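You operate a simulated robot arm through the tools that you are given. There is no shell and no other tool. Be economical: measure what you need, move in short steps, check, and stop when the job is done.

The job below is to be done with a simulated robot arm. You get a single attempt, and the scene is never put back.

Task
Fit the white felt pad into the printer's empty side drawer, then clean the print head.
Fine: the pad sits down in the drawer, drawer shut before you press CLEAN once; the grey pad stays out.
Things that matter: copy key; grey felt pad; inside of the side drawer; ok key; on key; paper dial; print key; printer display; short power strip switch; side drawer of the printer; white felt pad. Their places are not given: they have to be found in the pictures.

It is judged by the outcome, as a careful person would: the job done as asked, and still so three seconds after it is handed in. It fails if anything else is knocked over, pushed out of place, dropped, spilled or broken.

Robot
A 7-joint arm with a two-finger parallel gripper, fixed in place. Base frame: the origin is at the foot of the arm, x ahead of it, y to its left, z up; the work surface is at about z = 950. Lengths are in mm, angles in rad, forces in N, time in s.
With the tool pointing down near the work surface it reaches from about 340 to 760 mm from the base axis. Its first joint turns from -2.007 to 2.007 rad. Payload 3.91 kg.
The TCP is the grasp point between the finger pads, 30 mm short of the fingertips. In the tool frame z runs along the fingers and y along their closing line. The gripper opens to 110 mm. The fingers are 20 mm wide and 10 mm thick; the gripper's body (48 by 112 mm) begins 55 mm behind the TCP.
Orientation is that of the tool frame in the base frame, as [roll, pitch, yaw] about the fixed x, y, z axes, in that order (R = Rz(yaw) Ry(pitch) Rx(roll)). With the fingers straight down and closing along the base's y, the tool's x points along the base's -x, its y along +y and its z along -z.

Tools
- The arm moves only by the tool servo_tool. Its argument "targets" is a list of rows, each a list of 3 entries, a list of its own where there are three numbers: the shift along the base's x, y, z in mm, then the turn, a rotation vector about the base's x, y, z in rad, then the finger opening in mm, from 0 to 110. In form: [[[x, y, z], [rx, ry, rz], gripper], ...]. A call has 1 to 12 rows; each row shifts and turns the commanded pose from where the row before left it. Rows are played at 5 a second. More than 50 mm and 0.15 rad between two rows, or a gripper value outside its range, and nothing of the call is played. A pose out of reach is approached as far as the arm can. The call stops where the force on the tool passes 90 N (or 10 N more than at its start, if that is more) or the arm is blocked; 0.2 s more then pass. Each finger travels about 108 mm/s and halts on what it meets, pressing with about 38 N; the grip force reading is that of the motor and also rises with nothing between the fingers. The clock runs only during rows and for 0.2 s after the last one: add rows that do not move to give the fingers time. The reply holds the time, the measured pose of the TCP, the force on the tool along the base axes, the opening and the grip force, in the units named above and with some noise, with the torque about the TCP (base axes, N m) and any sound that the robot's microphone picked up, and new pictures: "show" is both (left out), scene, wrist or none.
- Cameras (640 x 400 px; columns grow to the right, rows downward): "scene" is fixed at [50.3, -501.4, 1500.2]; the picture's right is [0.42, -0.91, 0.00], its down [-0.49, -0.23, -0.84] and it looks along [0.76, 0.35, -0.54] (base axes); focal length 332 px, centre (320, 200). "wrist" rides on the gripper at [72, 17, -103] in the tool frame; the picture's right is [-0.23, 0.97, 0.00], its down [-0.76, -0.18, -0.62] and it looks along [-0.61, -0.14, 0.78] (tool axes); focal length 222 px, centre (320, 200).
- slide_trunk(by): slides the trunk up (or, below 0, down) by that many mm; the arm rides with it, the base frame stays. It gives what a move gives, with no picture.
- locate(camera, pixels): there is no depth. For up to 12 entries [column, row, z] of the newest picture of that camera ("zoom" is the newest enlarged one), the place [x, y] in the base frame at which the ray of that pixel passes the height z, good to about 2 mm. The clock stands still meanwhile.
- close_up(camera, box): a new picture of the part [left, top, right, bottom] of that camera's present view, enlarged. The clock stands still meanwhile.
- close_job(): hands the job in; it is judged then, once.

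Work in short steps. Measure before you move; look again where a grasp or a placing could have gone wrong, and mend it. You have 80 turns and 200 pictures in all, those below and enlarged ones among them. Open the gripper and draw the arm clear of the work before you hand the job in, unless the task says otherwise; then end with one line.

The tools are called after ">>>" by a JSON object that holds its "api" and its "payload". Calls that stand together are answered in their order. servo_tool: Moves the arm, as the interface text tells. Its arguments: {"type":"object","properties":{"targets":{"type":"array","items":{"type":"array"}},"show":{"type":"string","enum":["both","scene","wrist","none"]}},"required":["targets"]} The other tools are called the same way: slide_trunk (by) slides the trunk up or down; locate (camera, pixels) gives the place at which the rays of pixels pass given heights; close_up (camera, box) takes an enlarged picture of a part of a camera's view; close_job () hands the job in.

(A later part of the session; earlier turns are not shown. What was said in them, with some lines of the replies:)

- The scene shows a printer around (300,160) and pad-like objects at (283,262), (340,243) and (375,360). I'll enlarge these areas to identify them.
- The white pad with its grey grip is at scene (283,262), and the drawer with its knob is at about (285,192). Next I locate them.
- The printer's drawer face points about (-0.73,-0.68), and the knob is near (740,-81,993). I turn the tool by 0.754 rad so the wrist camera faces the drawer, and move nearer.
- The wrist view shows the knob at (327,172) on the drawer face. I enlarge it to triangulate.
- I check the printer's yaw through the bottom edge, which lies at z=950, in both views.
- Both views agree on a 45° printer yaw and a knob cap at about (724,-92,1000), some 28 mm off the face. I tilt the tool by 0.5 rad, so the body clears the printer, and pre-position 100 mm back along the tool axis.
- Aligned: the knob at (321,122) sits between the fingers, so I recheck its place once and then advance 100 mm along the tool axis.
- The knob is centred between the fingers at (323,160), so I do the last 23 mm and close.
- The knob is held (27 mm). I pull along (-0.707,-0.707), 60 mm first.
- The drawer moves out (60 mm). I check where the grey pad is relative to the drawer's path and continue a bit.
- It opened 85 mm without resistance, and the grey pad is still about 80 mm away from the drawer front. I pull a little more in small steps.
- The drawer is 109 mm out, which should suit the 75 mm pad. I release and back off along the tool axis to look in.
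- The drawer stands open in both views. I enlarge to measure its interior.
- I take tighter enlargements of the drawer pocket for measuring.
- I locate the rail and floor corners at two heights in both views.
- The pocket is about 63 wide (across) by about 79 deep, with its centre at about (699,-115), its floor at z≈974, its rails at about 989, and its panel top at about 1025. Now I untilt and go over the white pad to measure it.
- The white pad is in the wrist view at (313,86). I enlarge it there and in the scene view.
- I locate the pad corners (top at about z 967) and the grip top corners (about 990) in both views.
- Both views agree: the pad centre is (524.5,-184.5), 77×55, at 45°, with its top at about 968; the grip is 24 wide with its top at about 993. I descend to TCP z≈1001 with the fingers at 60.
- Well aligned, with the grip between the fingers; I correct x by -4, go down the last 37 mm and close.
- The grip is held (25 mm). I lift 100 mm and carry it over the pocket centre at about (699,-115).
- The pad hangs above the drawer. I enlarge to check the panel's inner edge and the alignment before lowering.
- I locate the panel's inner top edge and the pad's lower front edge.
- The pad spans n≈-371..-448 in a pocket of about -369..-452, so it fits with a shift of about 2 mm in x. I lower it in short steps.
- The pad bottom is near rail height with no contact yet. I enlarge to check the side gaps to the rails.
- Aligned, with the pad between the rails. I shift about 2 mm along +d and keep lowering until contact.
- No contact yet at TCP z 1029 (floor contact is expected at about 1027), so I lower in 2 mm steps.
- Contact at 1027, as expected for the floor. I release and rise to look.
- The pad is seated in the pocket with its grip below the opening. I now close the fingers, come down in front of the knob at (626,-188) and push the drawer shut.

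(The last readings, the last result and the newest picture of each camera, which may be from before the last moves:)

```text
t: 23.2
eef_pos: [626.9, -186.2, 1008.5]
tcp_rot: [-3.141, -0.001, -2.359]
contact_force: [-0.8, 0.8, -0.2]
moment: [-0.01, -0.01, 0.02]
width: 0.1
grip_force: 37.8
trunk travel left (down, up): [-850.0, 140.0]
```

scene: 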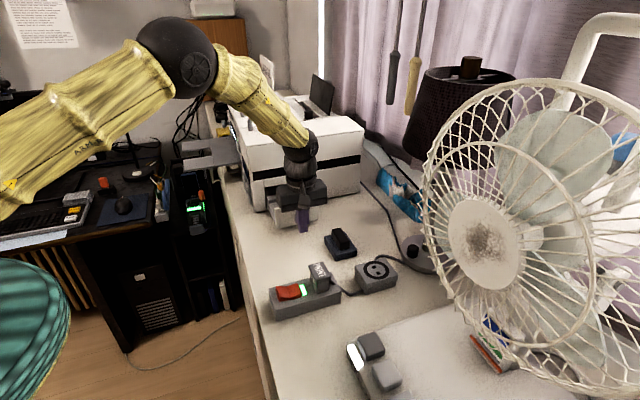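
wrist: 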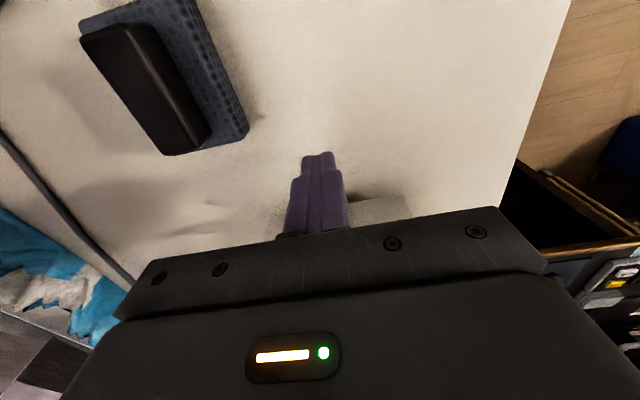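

The fingers are in front of the knob. I push along (+0.707,+0.707) in 10 mm rows.

>>> {"api": "servo_tool", "payload": {"targets": [[[7.1, 7.1, 0], [0, 0, 0], 0], [[7.1, 7.1, 0], [0, 0, 0], 0], [[7.1, 7.1, 0], [0, 0, 0], 0], [[7.1, 7.1, 0], [0, 0, 0], 0], [[7.1, 7.1, 0], [0, 0, 0], 0], [[7.1, 7.1, 0], [0, 0, 0], 0], [[7.1, 7.1, 0], [0, 0, 0], 0], [[7.1, 7.1, 0], [0, 0, 0], 0], [[7.1, 7.1, 0], [0, 0, 0], 0], [[7.1, 7.1, 0], [0, 0, 0], 0], [[7.1, 7.1, 0], [0, 0, 0], 0], [[0, 0, 0], [0, 0, 0], 0]]}}

```text
t: 25.8
eef_pos: [705.4, -109.2, 1013.7]
tcp_rot: [3.141, -0.001, -2.357]
contact_force: [0.0, -0.2, -0.7]
moment: [-0.01, -0.01, 0.02]
width: 0.0
grip_force: 37.7
trunk travel left (down, up): [-850.0, 140.0]
```

scene: 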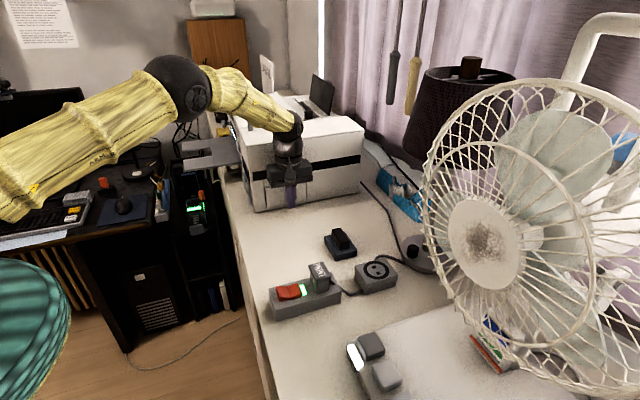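
wrist: 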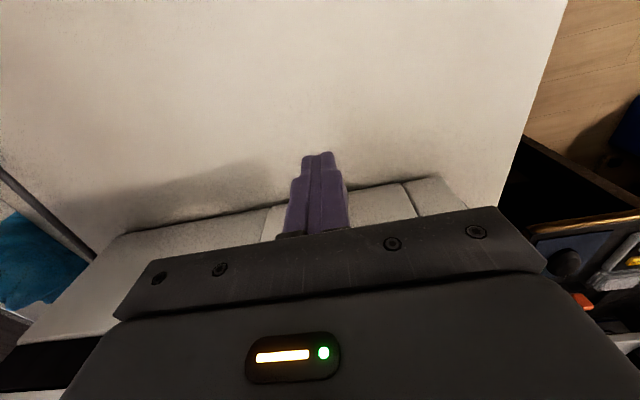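

About 15 mm remains, and I push it in small steps while watching the force.

>>> {"api": "servo_tool", "payload": {"targets": [[[3.5, 3.5, 0], [0, 0, 0], 0], [[3.5, 3.5, 0], [0, 0, 0], 0], [[2, 2, 0], [0, 0, 0], 0], [[0, 0, 0], [0, 0, 0], 0]], "show": "none"}}

```text
t: 26.8
eef_pos: [707.9, -106.2, 1013.1]
tcp_rot: [3.14, -0.001, -2.36]
contact_force: [-34.1, -26.4, -3.3]
moment: [2.02, -2.92, 0.55]
width: 0.2
grip_force: 37.7
trunk travel left (down, up): [-850.0, 140.0]
```

There is about 43 N of resistance at this position; I back off slightly and check whether the drawer is shut.

>>> {"api": "servo_tool", "payload": {"targets": [[[-12, -12, 0], [0, 0, 0], 0], [[-30, -30, 15], [0, 0, 0], 0], [[-20, -20, 40], [0, 0, 0], 0], [[0, 0, 45], [0, 0, 0], 0], [[0, 0, 45], [0, 0, 0], 0], [[0, 0, 0], [0, 0, 0], 0]]}}

>>> {"api": "close_up", "payload": {"camera": "scene", "box": [240, 150, 330, 220]}}

>>> {"api": "close_up", "payload": {"camera": "wrist", "box": [230, 50, 430, 220]}}

```text
t: 28.2
eef_pos: [650.8, -159.5, 1155.8]
tcp_rot: [3.138, -0.001, -2.357]
contact_force: [0.1, 0.3, -0.2]
moment: [0.01, 0.04, -0.01]
width: 0.0
grip_force: 37.3
trunk travel left (down, up): [-850.0, 140.0]
```

scene: 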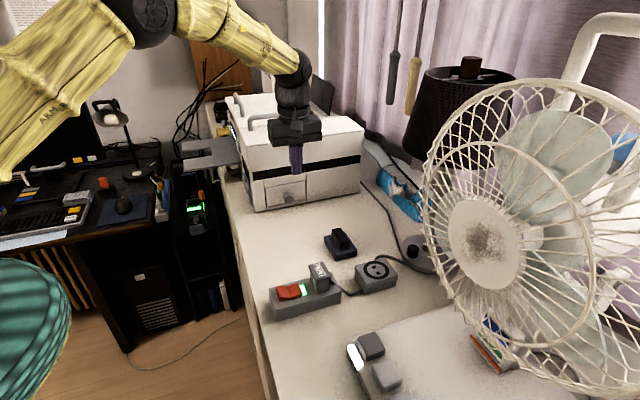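
wrist: 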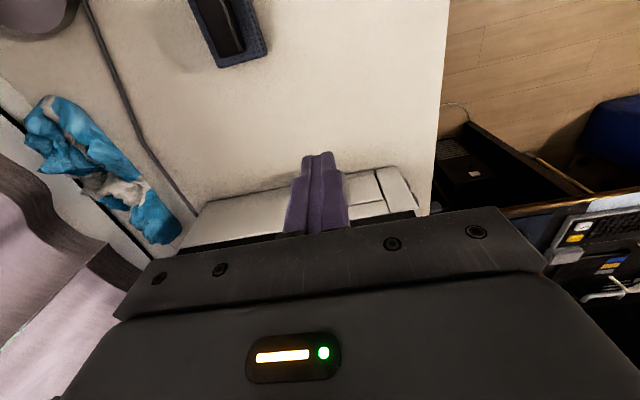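

```text
5.71 times, centred on (285, 185) of scene
```

zoom: 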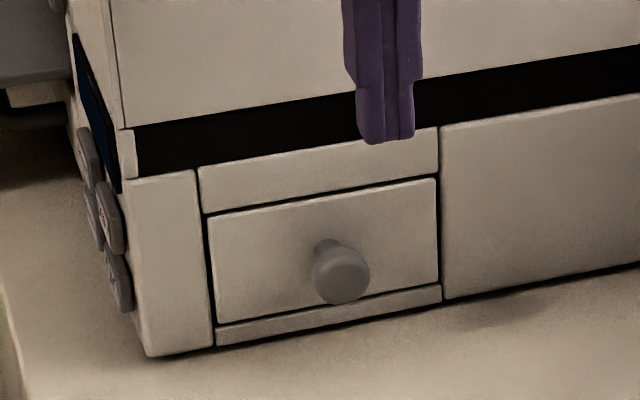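

```text
2.35 times, centred on (330, 135) of wrist
```

zoom: 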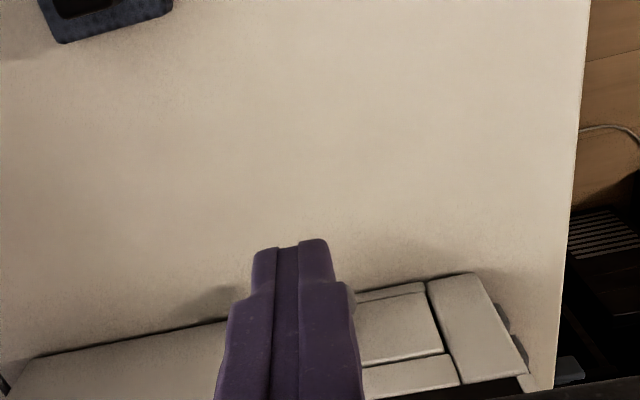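

The drawer face is flush, as at the start. Next I look at the printer's other face (its keys), raising the arm and turning by -1.57 rad toward (-0.707,0.707).

>>> {"api": "servo_tool", "payload": {"targets": [[[-5, 10, 15], [0, 0, -0.1428], 0], [[-5, 20, 15], [0, 0, -0.1428], 0], [[-5, 23, 12], [0, 0, -0.1428], 0], [[-5, 23, 12], [0, 0, -0.1428], 0], [[-5, 23, 12], [0, 0, -0.1428], 0], [[-5, 23, 12], [0, 0, -0.1428], 0], [[-5, 23, 12], [0, 0, -0.1428], 0], [[-5, 23, 10], [0, 0, -0.1428], 0], [[-5, 23, 0], [0, 0, -0.1428], 0], [[-5, 23, 0], [0, 0, -0.1428], 0], [[0, 20, 0], [0, 0, -0.1428], 0], [[0, 0, 0], [0, 0, 0], 0]]}}

```text
t: 30.8
eef_pos: [602.3, 71.4, 1258.1]
tcp_rot: [3.139, 0.0, 2.353]
contact_force: [-0.5, -0.7, -0.5]
moment: [0.02, 0.0, 0.01]
width: 0.1
grip_force: 37.4
trunk travel left (down, up): [-850.0, 140.0]
```

scene: 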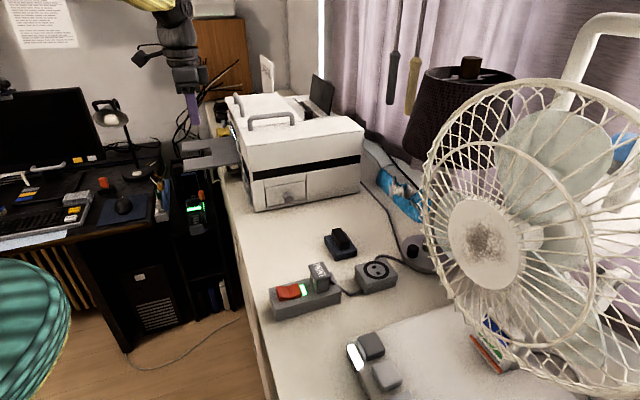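
wrist: 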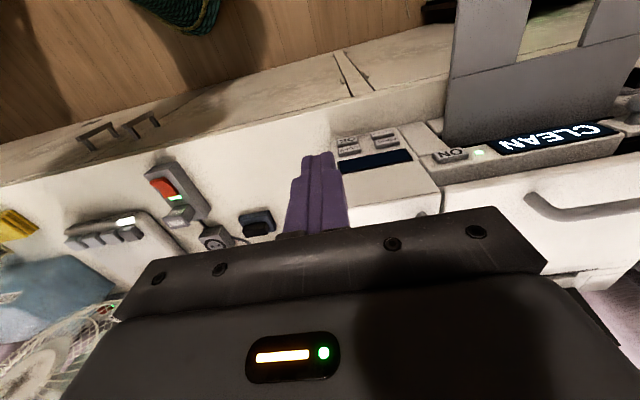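

The wrist view shows the key face, with an ON key at (450,155), a display reading CLEAN at (555,138), and four keys at about (365,145). I enlarge it.

>>> {"api": "close_up", "payload": {"camera": "wrist", "box": [320, 110, 480, 210]}}

>>> {"api": "close_up", "payload": {"camera": "wrist", "box": [420, 80, 640, 220]}}

>>> {"api": "close_up", "payload": {"camera": "scene", "box": [200, 90, 280, 215]}}

```text
4.00 times, centred on (400, 160) of wrist
```

zoom: 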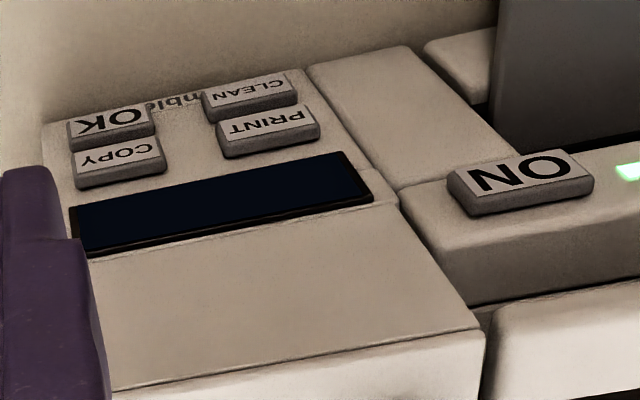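

```text
2.86 times, centred on (530, 150) of wrist
```

zoom: 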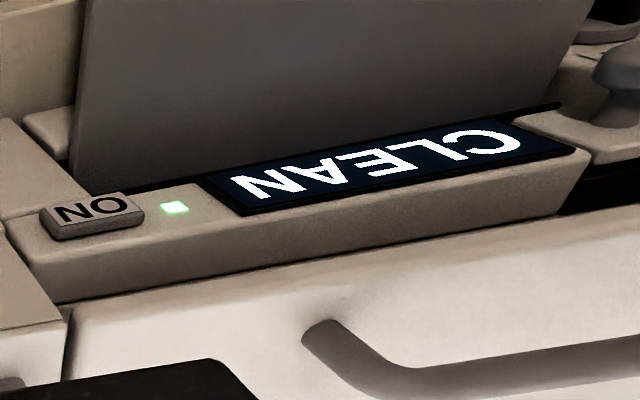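

```text
3.20 times, centred on (240, 152) of scene
```

zoom: 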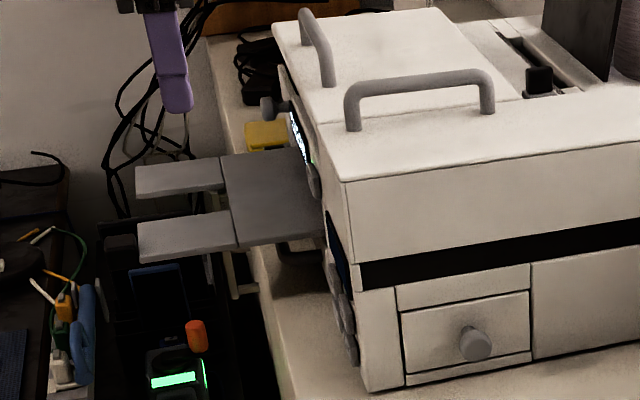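

The CLEAN key is in the lower row, far column: wrist zoom (250,93), or (382.5,133) in the full view. I take a tight scene enlargement and triangulate the four keys.

>>> {"api": "close_up", "payload": {"camera": "scene", "box": [232, 165, 264, 215]}}

>>> {"api": "locate", "payload": {"camera": "wrist", "pixels": [[382.5, 133.25, 1000], [382.5, 133.25, 980], [347.5, 140.5, 1000], [347.5, 140.5, 980], [349.5, 149.5, 1000], [387, 142, 1000], [393, 160, 1040], [330, 142, 955]]}}

>>> {"api": "locate", "payload": {"camera": "scene", "pixels": [[245.6, 187.6, 1000], [245.6, 187.6, 980], [249.6, 199, 1000], [249.6, 199, 980], [247.9, 187.6, 1000], [243.8, 177.1, 1000]]}}

```text
8.00 times, centred on (248, 190) of scene
```

zoom: 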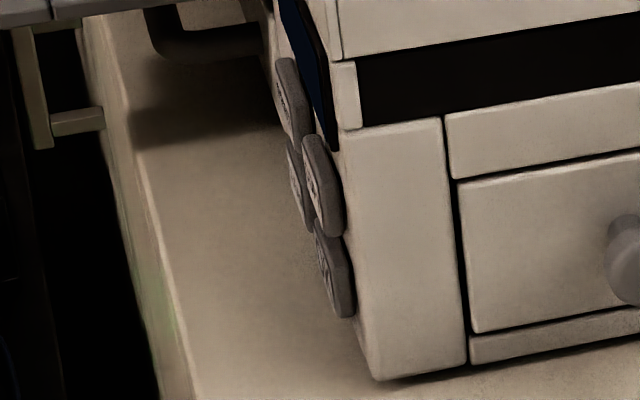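

```text
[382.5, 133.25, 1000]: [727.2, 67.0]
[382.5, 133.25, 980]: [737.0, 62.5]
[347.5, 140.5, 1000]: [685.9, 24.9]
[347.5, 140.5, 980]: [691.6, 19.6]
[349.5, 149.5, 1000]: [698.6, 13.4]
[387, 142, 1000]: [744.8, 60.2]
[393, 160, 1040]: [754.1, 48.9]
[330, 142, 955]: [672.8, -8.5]
```

```text
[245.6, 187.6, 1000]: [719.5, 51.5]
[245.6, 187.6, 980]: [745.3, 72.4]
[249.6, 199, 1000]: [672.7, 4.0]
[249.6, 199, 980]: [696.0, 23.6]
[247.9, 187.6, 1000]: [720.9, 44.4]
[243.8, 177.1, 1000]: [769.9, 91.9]
```

CLEAN comes out at about (732,64,988) on a vertical face, with PRINT above it at about z 1025. I locate the tray to plan a clear approach.

>>> {"api": "locate", "payload": {"camera": "wrist", "pixels": [[443, 140, 1060], [443, 140, 1090], [452, 70, 1060], [452, 70, 1090], [458, 5, 1060], [458, 5, 1090], [450, 155, 1080], [428, 135, 1000], [375, 160, 1050]]}}

>>> {"api": "locate", "payload": {"camera": "scene", "pixels": [[242, 163.6, 1060], [242, 163.6, 1090], [215, 166, 1060], [215, 166, 1090], [184, 171, 1060], [184, 171, 1090]]}}

>>> {"api": "close_up", "payload": {"camera": "wrist", "box": [320, 0, 560, 190]}}

```text
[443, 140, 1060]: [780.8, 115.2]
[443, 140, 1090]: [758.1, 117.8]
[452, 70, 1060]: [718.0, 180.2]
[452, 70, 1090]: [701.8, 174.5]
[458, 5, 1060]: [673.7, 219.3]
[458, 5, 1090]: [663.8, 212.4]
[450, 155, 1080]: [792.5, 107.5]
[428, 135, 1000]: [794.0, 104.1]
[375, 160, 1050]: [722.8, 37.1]
```

```text
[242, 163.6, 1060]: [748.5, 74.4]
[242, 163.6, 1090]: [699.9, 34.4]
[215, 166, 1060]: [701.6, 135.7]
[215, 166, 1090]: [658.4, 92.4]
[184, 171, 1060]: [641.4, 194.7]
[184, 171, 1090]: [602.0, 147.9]
```

```text
2.11 times, centred on (440, 95) of wrist
```

zoom: 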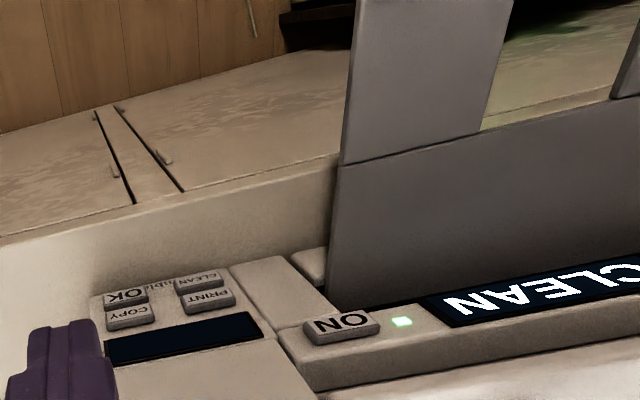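

The tray's near edge is at s≈641, 78 mm past CLEAN, so an approach with the tool tilted 0.5 rad is clear. I pre-position at about (688,109,1090).

>>> {"api": "servo_tool", "payload": {"targets": [[[20, 9, -30], [-0.0884, -0.0884, 0], 0], [[20, 9, -30], [-0.0884, -0.0884, 0], 0], [[20, 9, -30], [-0.0884, -0.0884, 0], 0], [[20, 9, -30], [-0.0884, -0.0884, 0], 0], [[5, 2, -30], [0, 0, 0], 0], [[0, 0, -18], [0, 0, 0], 0], [[0, 0, 0], [0, 0, 0], 0]]}}

```text
t: 32.4
eef_pos: [684.7, 110.0, 1087.1]
tcp_rot: [3.139, 0.501, 2.355]
contact_force: [-0.3, 0.1, 1.2]
moment: [0.02, -0.04, -0.02]
width: 0.0
grip_force: 37.6
trunk travel left (down, up): [-850.0, 140.0]
```

scene: 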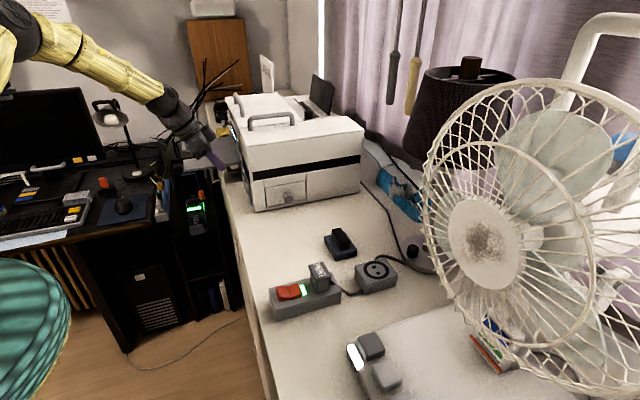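
wrist: 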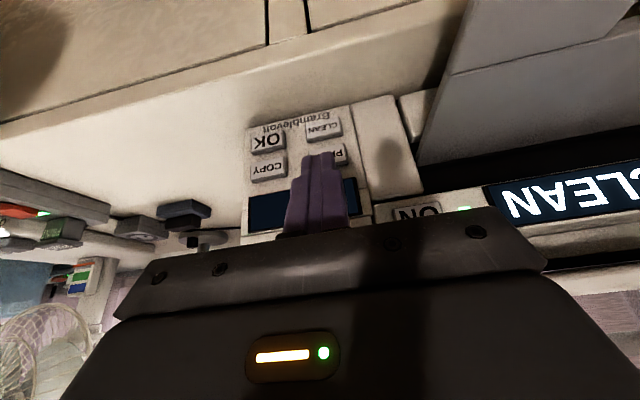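

CLEAN is now visible just beyond the fingertips at (323,129). I enlarge it and locate it on the key plane.

>>> {"api": "close_up", "payload": {"camera": "wrist", "box": [230, 90, 400, 200]}}

>>> {"api": "locate", "payload": {"camera": "wrist", "pixels": [[323, 129, 980], [323, 129, 990], [323, 129, 1000], [267, 141, 980], [267, 141, 990], [269, 169, 1020], [269, 169, 1030], [307, 122, 985], [340, 122, 985]]}}

```text
3.64 times, centred on (315, 145) of wrist
```

zoom: 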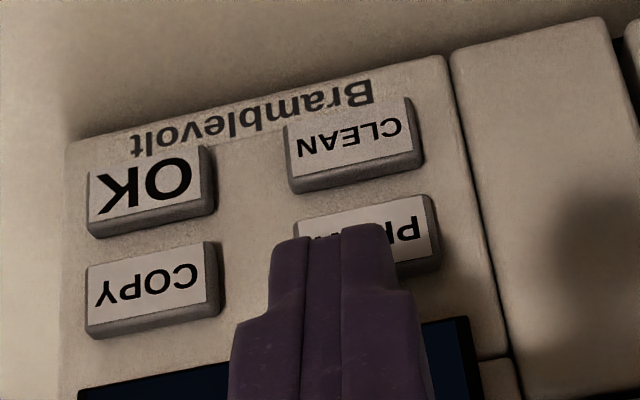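

```text
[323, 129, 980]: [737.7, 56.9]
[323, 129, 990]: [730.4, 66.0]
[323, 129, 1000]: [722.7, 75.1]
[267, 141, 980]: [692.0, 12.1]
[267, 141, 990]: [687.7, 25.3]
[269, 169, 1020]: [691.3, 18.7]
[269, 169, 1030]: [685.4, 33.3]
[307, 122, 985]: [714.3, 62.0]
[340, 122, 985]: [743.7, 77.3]
```

CLEAN is confirmed at about (732,64,988). I lower to TCP z≈1017 and advance to about 5 mm short of the key.

>>> {"api": "servo_tool", "payload": {"targets": [[[0, 0, -25], [0, 0, 0], 0], [[0, 0, -25], [0, 0, 0], 0], [[0, 0, -20], [0, 0, 0], 0], [[8, -8, 0], [0, 0, 0], 0], [[8, -8, 0], [0, 0, 0], 0], [[8.5, -8.5, 0], [0, 0, 0], 0], [[0, 0, 0], [0, 0, 0], 0]]}}

>>> {"api": "close_up", "payload": {"camera": "wrist", "box": [230, 90, 400, 200]}}

>>> {"api": "close_up", "payload": {"camera": "scene", "box": [200, 140, 290, 215]}}

```text
t: 34.0
eef_pos: [712.0, 84.0, 1020.0]
tcp_rot: [3.141, 0.499, 2.356]
contact_force: [0.8, 0.1, 0.8]
moment: [-0.01, 0.01, 0.04]
width: 0.0
grip_force: 37.4
trunk travel left (down, up): [-850.0, 140.0]
```

scene: 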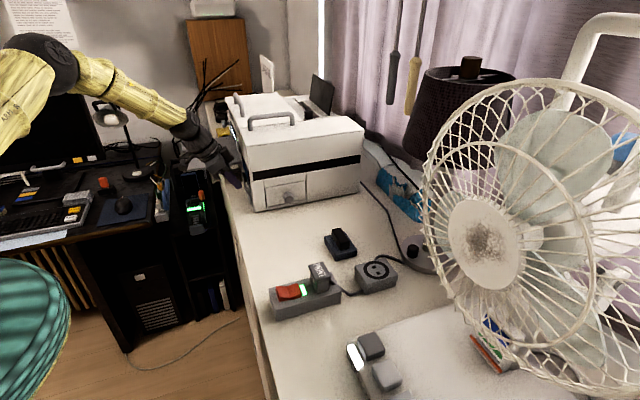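
wrist: 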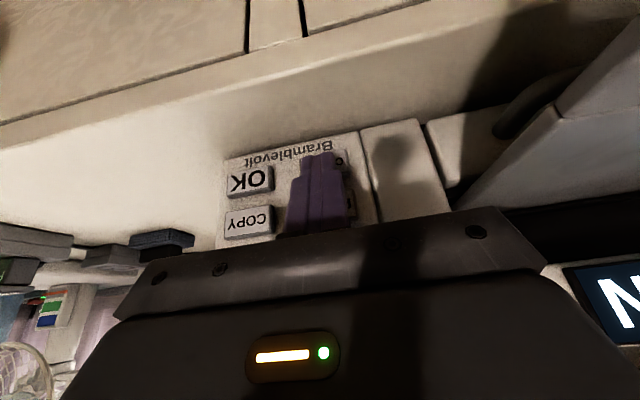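

```text
3.64 times, centred on (315, 145) of wrist
```

zoom: 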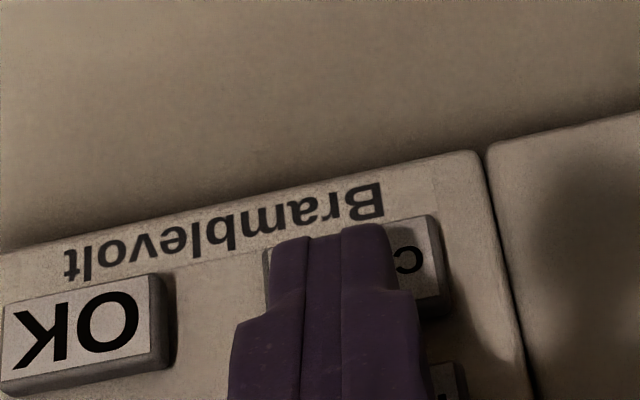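

```text
5.33 times, centred on (245, 178) of scene
```

zoom: 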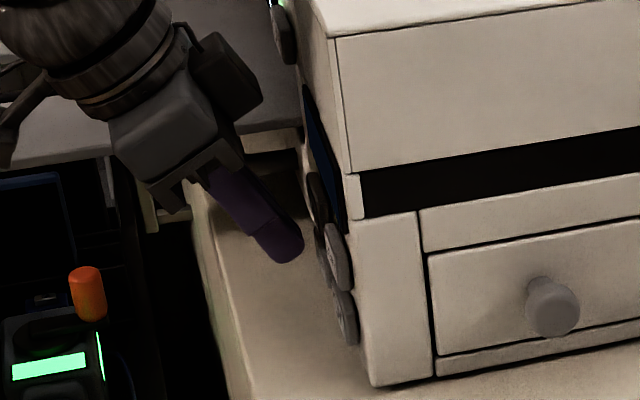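

The fingertip is centred over CLEAN, about 5 mm off. I advance in 2 mm steps and watch for force or a click.

>>> {"api": "servo_tool", "payload": {"targets": [[[1.5, -1.5, -1], [0, 0, 0], 0], [[1.5, -1.5, 0], [0, 0, 0], 0], [[1.5, -1.5, 0], [0, 0, 0], 0], [[0, 0, 0], [0, 0, 0], 0]], "show": "none"}}

```text
t: 35.0
eef_pos: [716.1, 81.7, 1018.1]
tcp_rot: [3.141, 0.5, 2.355]
contact_force: [0.1, 0.4, -0.6]
moment: [-0.02, 0.01, 0.0]
width: 0.1
grip_force: 37.3
trunk travel left (down, up): [-850.0, 140.0]
```

No contact yet, so I advance another few mm.

>>> {"api": "servo_tool", "payload": {"targets": [[[1.4, -1.4, 0], [0, 0, 0], 0], [[1.4, -1.4, 0], [0, 0, 0], 0], [[0, 0, 0], [0, 0, 0], 0]], "show": "wrist"}}

```text
t: 35.8
eef_pos: [718.3, 78.2, 1017.5]
tcp_rot: [3.142, 0.499, 2.357]
contact_force: [-1.2, 0.1, -0.3]
moment: [0.03, 0.0, 0.03]
width: 0.0
grip_force: 37.1
trunk travel left (down, up): [-850.0, 140.0]
```

wrist: 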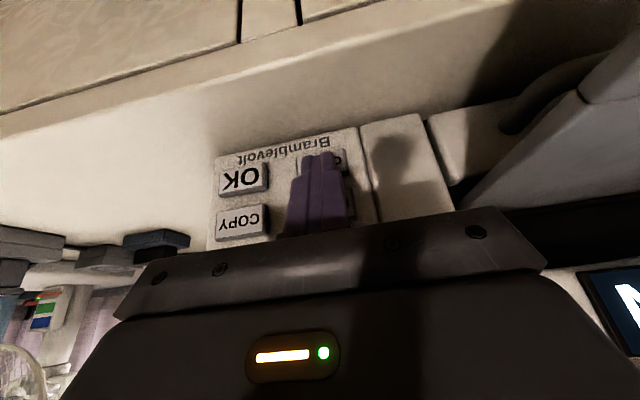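

Still no clear contact (d=452.6), so I continue in 1.5-2 mm steps.

>>> {"api": "servo_tool", "payload": {"targets": [[[1.2, -1.2, 0], [0, 0, 0], 0], [[1.2, -1.2, 0], [0, 0, 0], 0], [[0, 0, 0], [0, 0, 0], 0]], "show": "none"}}

```text
t: 36.6
eef_pos: [720.1, 78.1, 1017.1]
tcp_rot: [-3.142, 0.499, 2.358]
contact_force: [-2.8, 1.6, -0.9]
moment: [-0.02, 0.02, -0.04]
width: 0.0
grip_force: 37.8
trunk travel left (down, up): [-850.0, 140.0]
heard: click
```

A click was heard at 3 N, so CLEAN was pressed. I withdraw straight back and up and check.

>>> {"api": "servo_tool", "payload": {"targets": [[[-10, 10, 0], [0, 0, 0], 0], [[-20, 20, 0], [0, 0, 0], 0], [[-20, 20, 25], [0, 0, 0], 0], [[-10, 10, 40], [0, 0, 0], 0], [[-10, 10, 45], [0, 0, 0], 0], [[0, 0, 0], [0, 0, 0], 0]]}}

>>> {"api": "close_up", "payload": {"camera": "wrist", "box": [230, 60, 640, 260]}}

>>> {"api": "close_up", "payload": {"camera": "scene", "box": [210, 130, 330, 215]}}

```text
t: 38.0
eef_pos: [652.3, 144.4, 1126.4]
tcp_rot: [-3.14, 0.5, 2.356]
contact_force: [-0.2, 0.5, 0.3]
moment: [-0.03, 0.04, -0.01]
width: 0.0
grip_force: 37.4
trunk travel left (down, up): [-850.0, 140.0]
```

scene: 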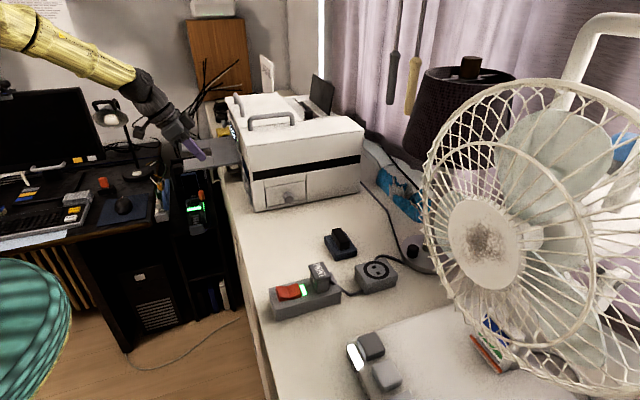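
wrist: 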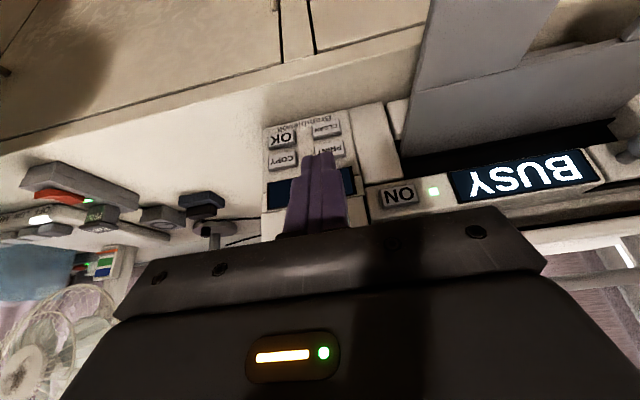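

```text
1.56 times, centred on (435, 160) of wrist
```

zoom: 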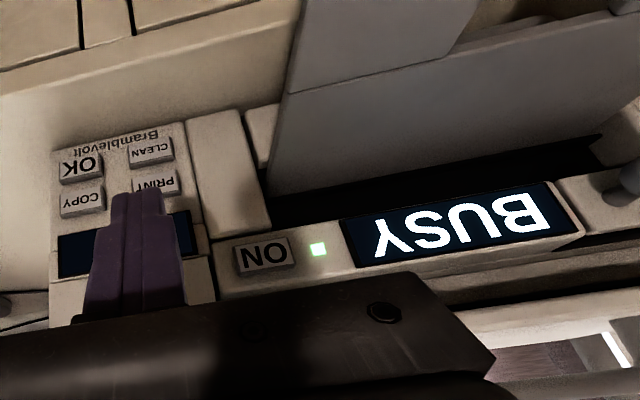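

```text
4.71 times, centred on (270, 172) of scene
```

zoom: 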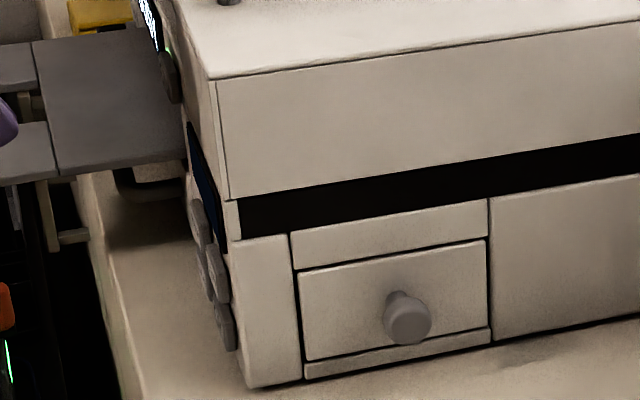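

The display reads BUSY, so cleaning is running, and the drawer is shut. I retreat clear, open the gripper, and wait to see the display change.

>>> {"api": "servo_tool", "payload": {"targets": [[[-15, 10, 40], [0, 0, 0], 0], [[-15, 0, 40], [0, 0, 0], 20], [[-15, 0, 30], [0.0884, 0.0884, 0], 50], [[0, 0, 10], [0.0884, 0.0884, 0], 80], [[0, 0, 0], [0.0884, 0.0884, 0], 110], [[0, 0, 0], [0, 0, 0], 110], [[0, 0, 0], [0, 0, 0], 110], [[0, 0, 0], [0, 0, 0], 110], [[0, 0, 0], [0, 0, 0], 110], [[0, 0, 0], [0, 0, 0], 110], [[0, 0, 0], [0, 0, 0], 110], [[0, 0, 0], [0, 0, 0], 110]]}}

```text
t: 40.6
eef_pos: [605.1, 154.0, 1247.1]
tcp_rot: [3.141, 0.126, 2.357]
contact_force: [-0.5, -0.7, -0.1]
moment: [0.03, 0.01, -0.02]
width: 110.1
grip_force: 0.1
trunk travel left (down, up): [-850.0, 140.0]
```

scene: 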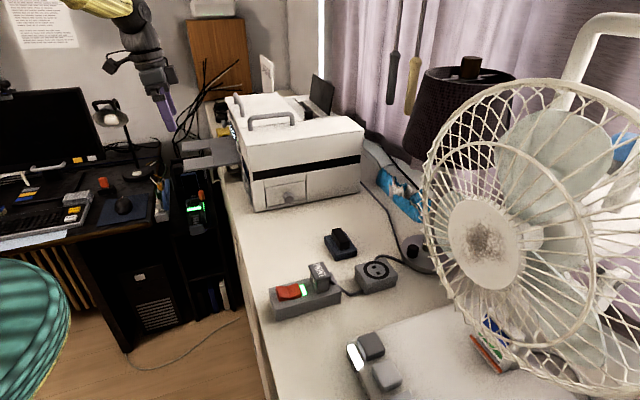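
wrist: 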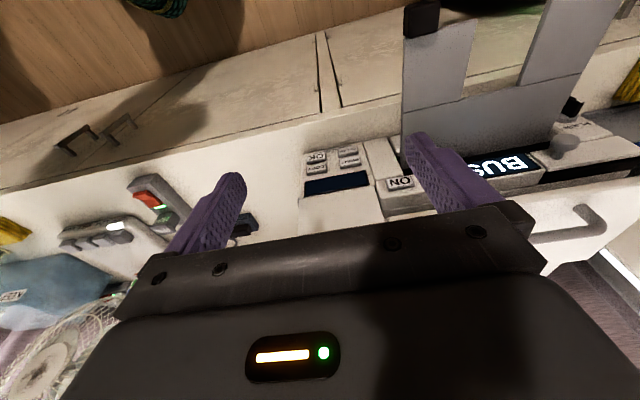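

The display still shows BUSY; I wait more with the arm clear.

>>> {"api": "servo_tool", "payload": {"targets": [[[-20, 0, 0], [0, 0, 0], 110], [[0, 0, 0], [0, 0, 0], 110], [[0, 0, 0], [0, 0, 0], 110], [[0, 0, 0], [0, 0, 0], 110], [[0, 0, 0], [0, 0, 0], 110], [[0, 0, 0], [0, 0, 0], 110], [[0, 0, 0], [0, 0, 0], 110], [[0, 0, 0], [0, 0, 0], 110], [[0, 0, 0], [0, 0, 0], 110], [[0, 0, 0], [0, 0, 0], 110], [[0, 0, 0], [0, 0, 0], 110], [[0, 0, 0], [0, 0, 0], 110]], "show": "none"}}

>>> {"api": "servo_tool", "payload": {"targets": [[[0, 0, 0], [0, 0, 0], 110], [[0, 0, 0], [0, 0, 0], 110], [[0, 0, 0], [0, 0, 0], 110], [[0, 0, 0], [0, 0, 0], 110], [[0, 0, 0], [0, 0, 0], 110], [[0, 0, 0], [0, 0, 0], 110], [[0, 0, 0], [0, 0, 0], 110], [[0, 0, 0], [0, 0, 0], 110], [[0, 0, 0], [0, 0, 0], 110], [[0, 0, 0], [0, 0, 0], 110], [[0, 0, 0], [0, 0, 0], 110], [[0, 0, 0], [0, 0, 0], 110]]}}

```text
t: 43.2
eef_pos: [587.2, 156.4, 1247.2]
tcp_rot: [-3.141, 0.127, 2.356]
contact_force: [-0.8, 0.4, -0.4]
moment: [0.0, 0.0, 0.0]
width: 110.2
grip_force: 0.0
trunk travel left (down, up): [-850.0, 140.0]
```

```text
t: 45.8
eef_pos: [586.0, 155.8, 1247.6]
tcp_rot: [-3.141, 0.125, 2.356]
contact_force: [0.8, 0.5, -0.7]
moment: [-0.01, 0.02, -0.02]
width: 110.1
grip_force: 0.1
trunk travel left (down, up): [-850.0, 140.0]
```

scene: 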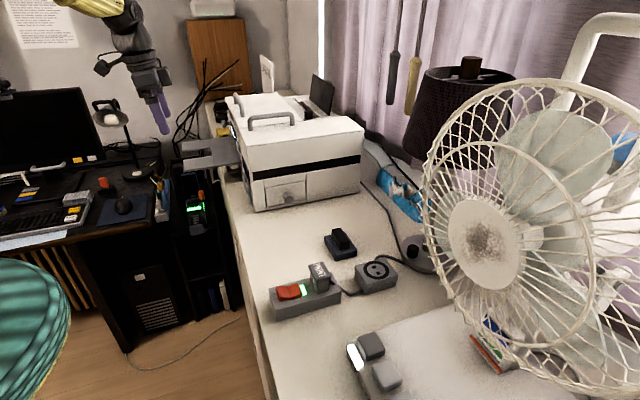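
wrist: 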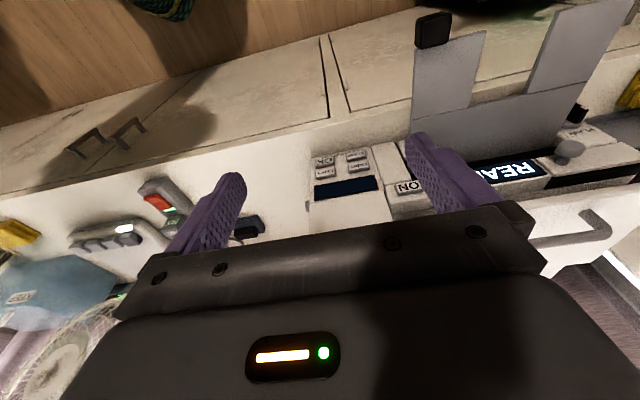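

The display now starts "REA…" (READY), so the cleaning is finished. The drawer is shut, the grey pad is untouched and the arm is clear, so I hand in.

>>> {"api": "close_job", "payload": {}}

```text
The job is handed in.
```

The white pad sits down in the side drawer and the drawer is shut. I pressed CLEAN once; the display went to BUSY, then to what looks like READY (a gripper finger hid the end of the word). The grey pad stayed where it was.
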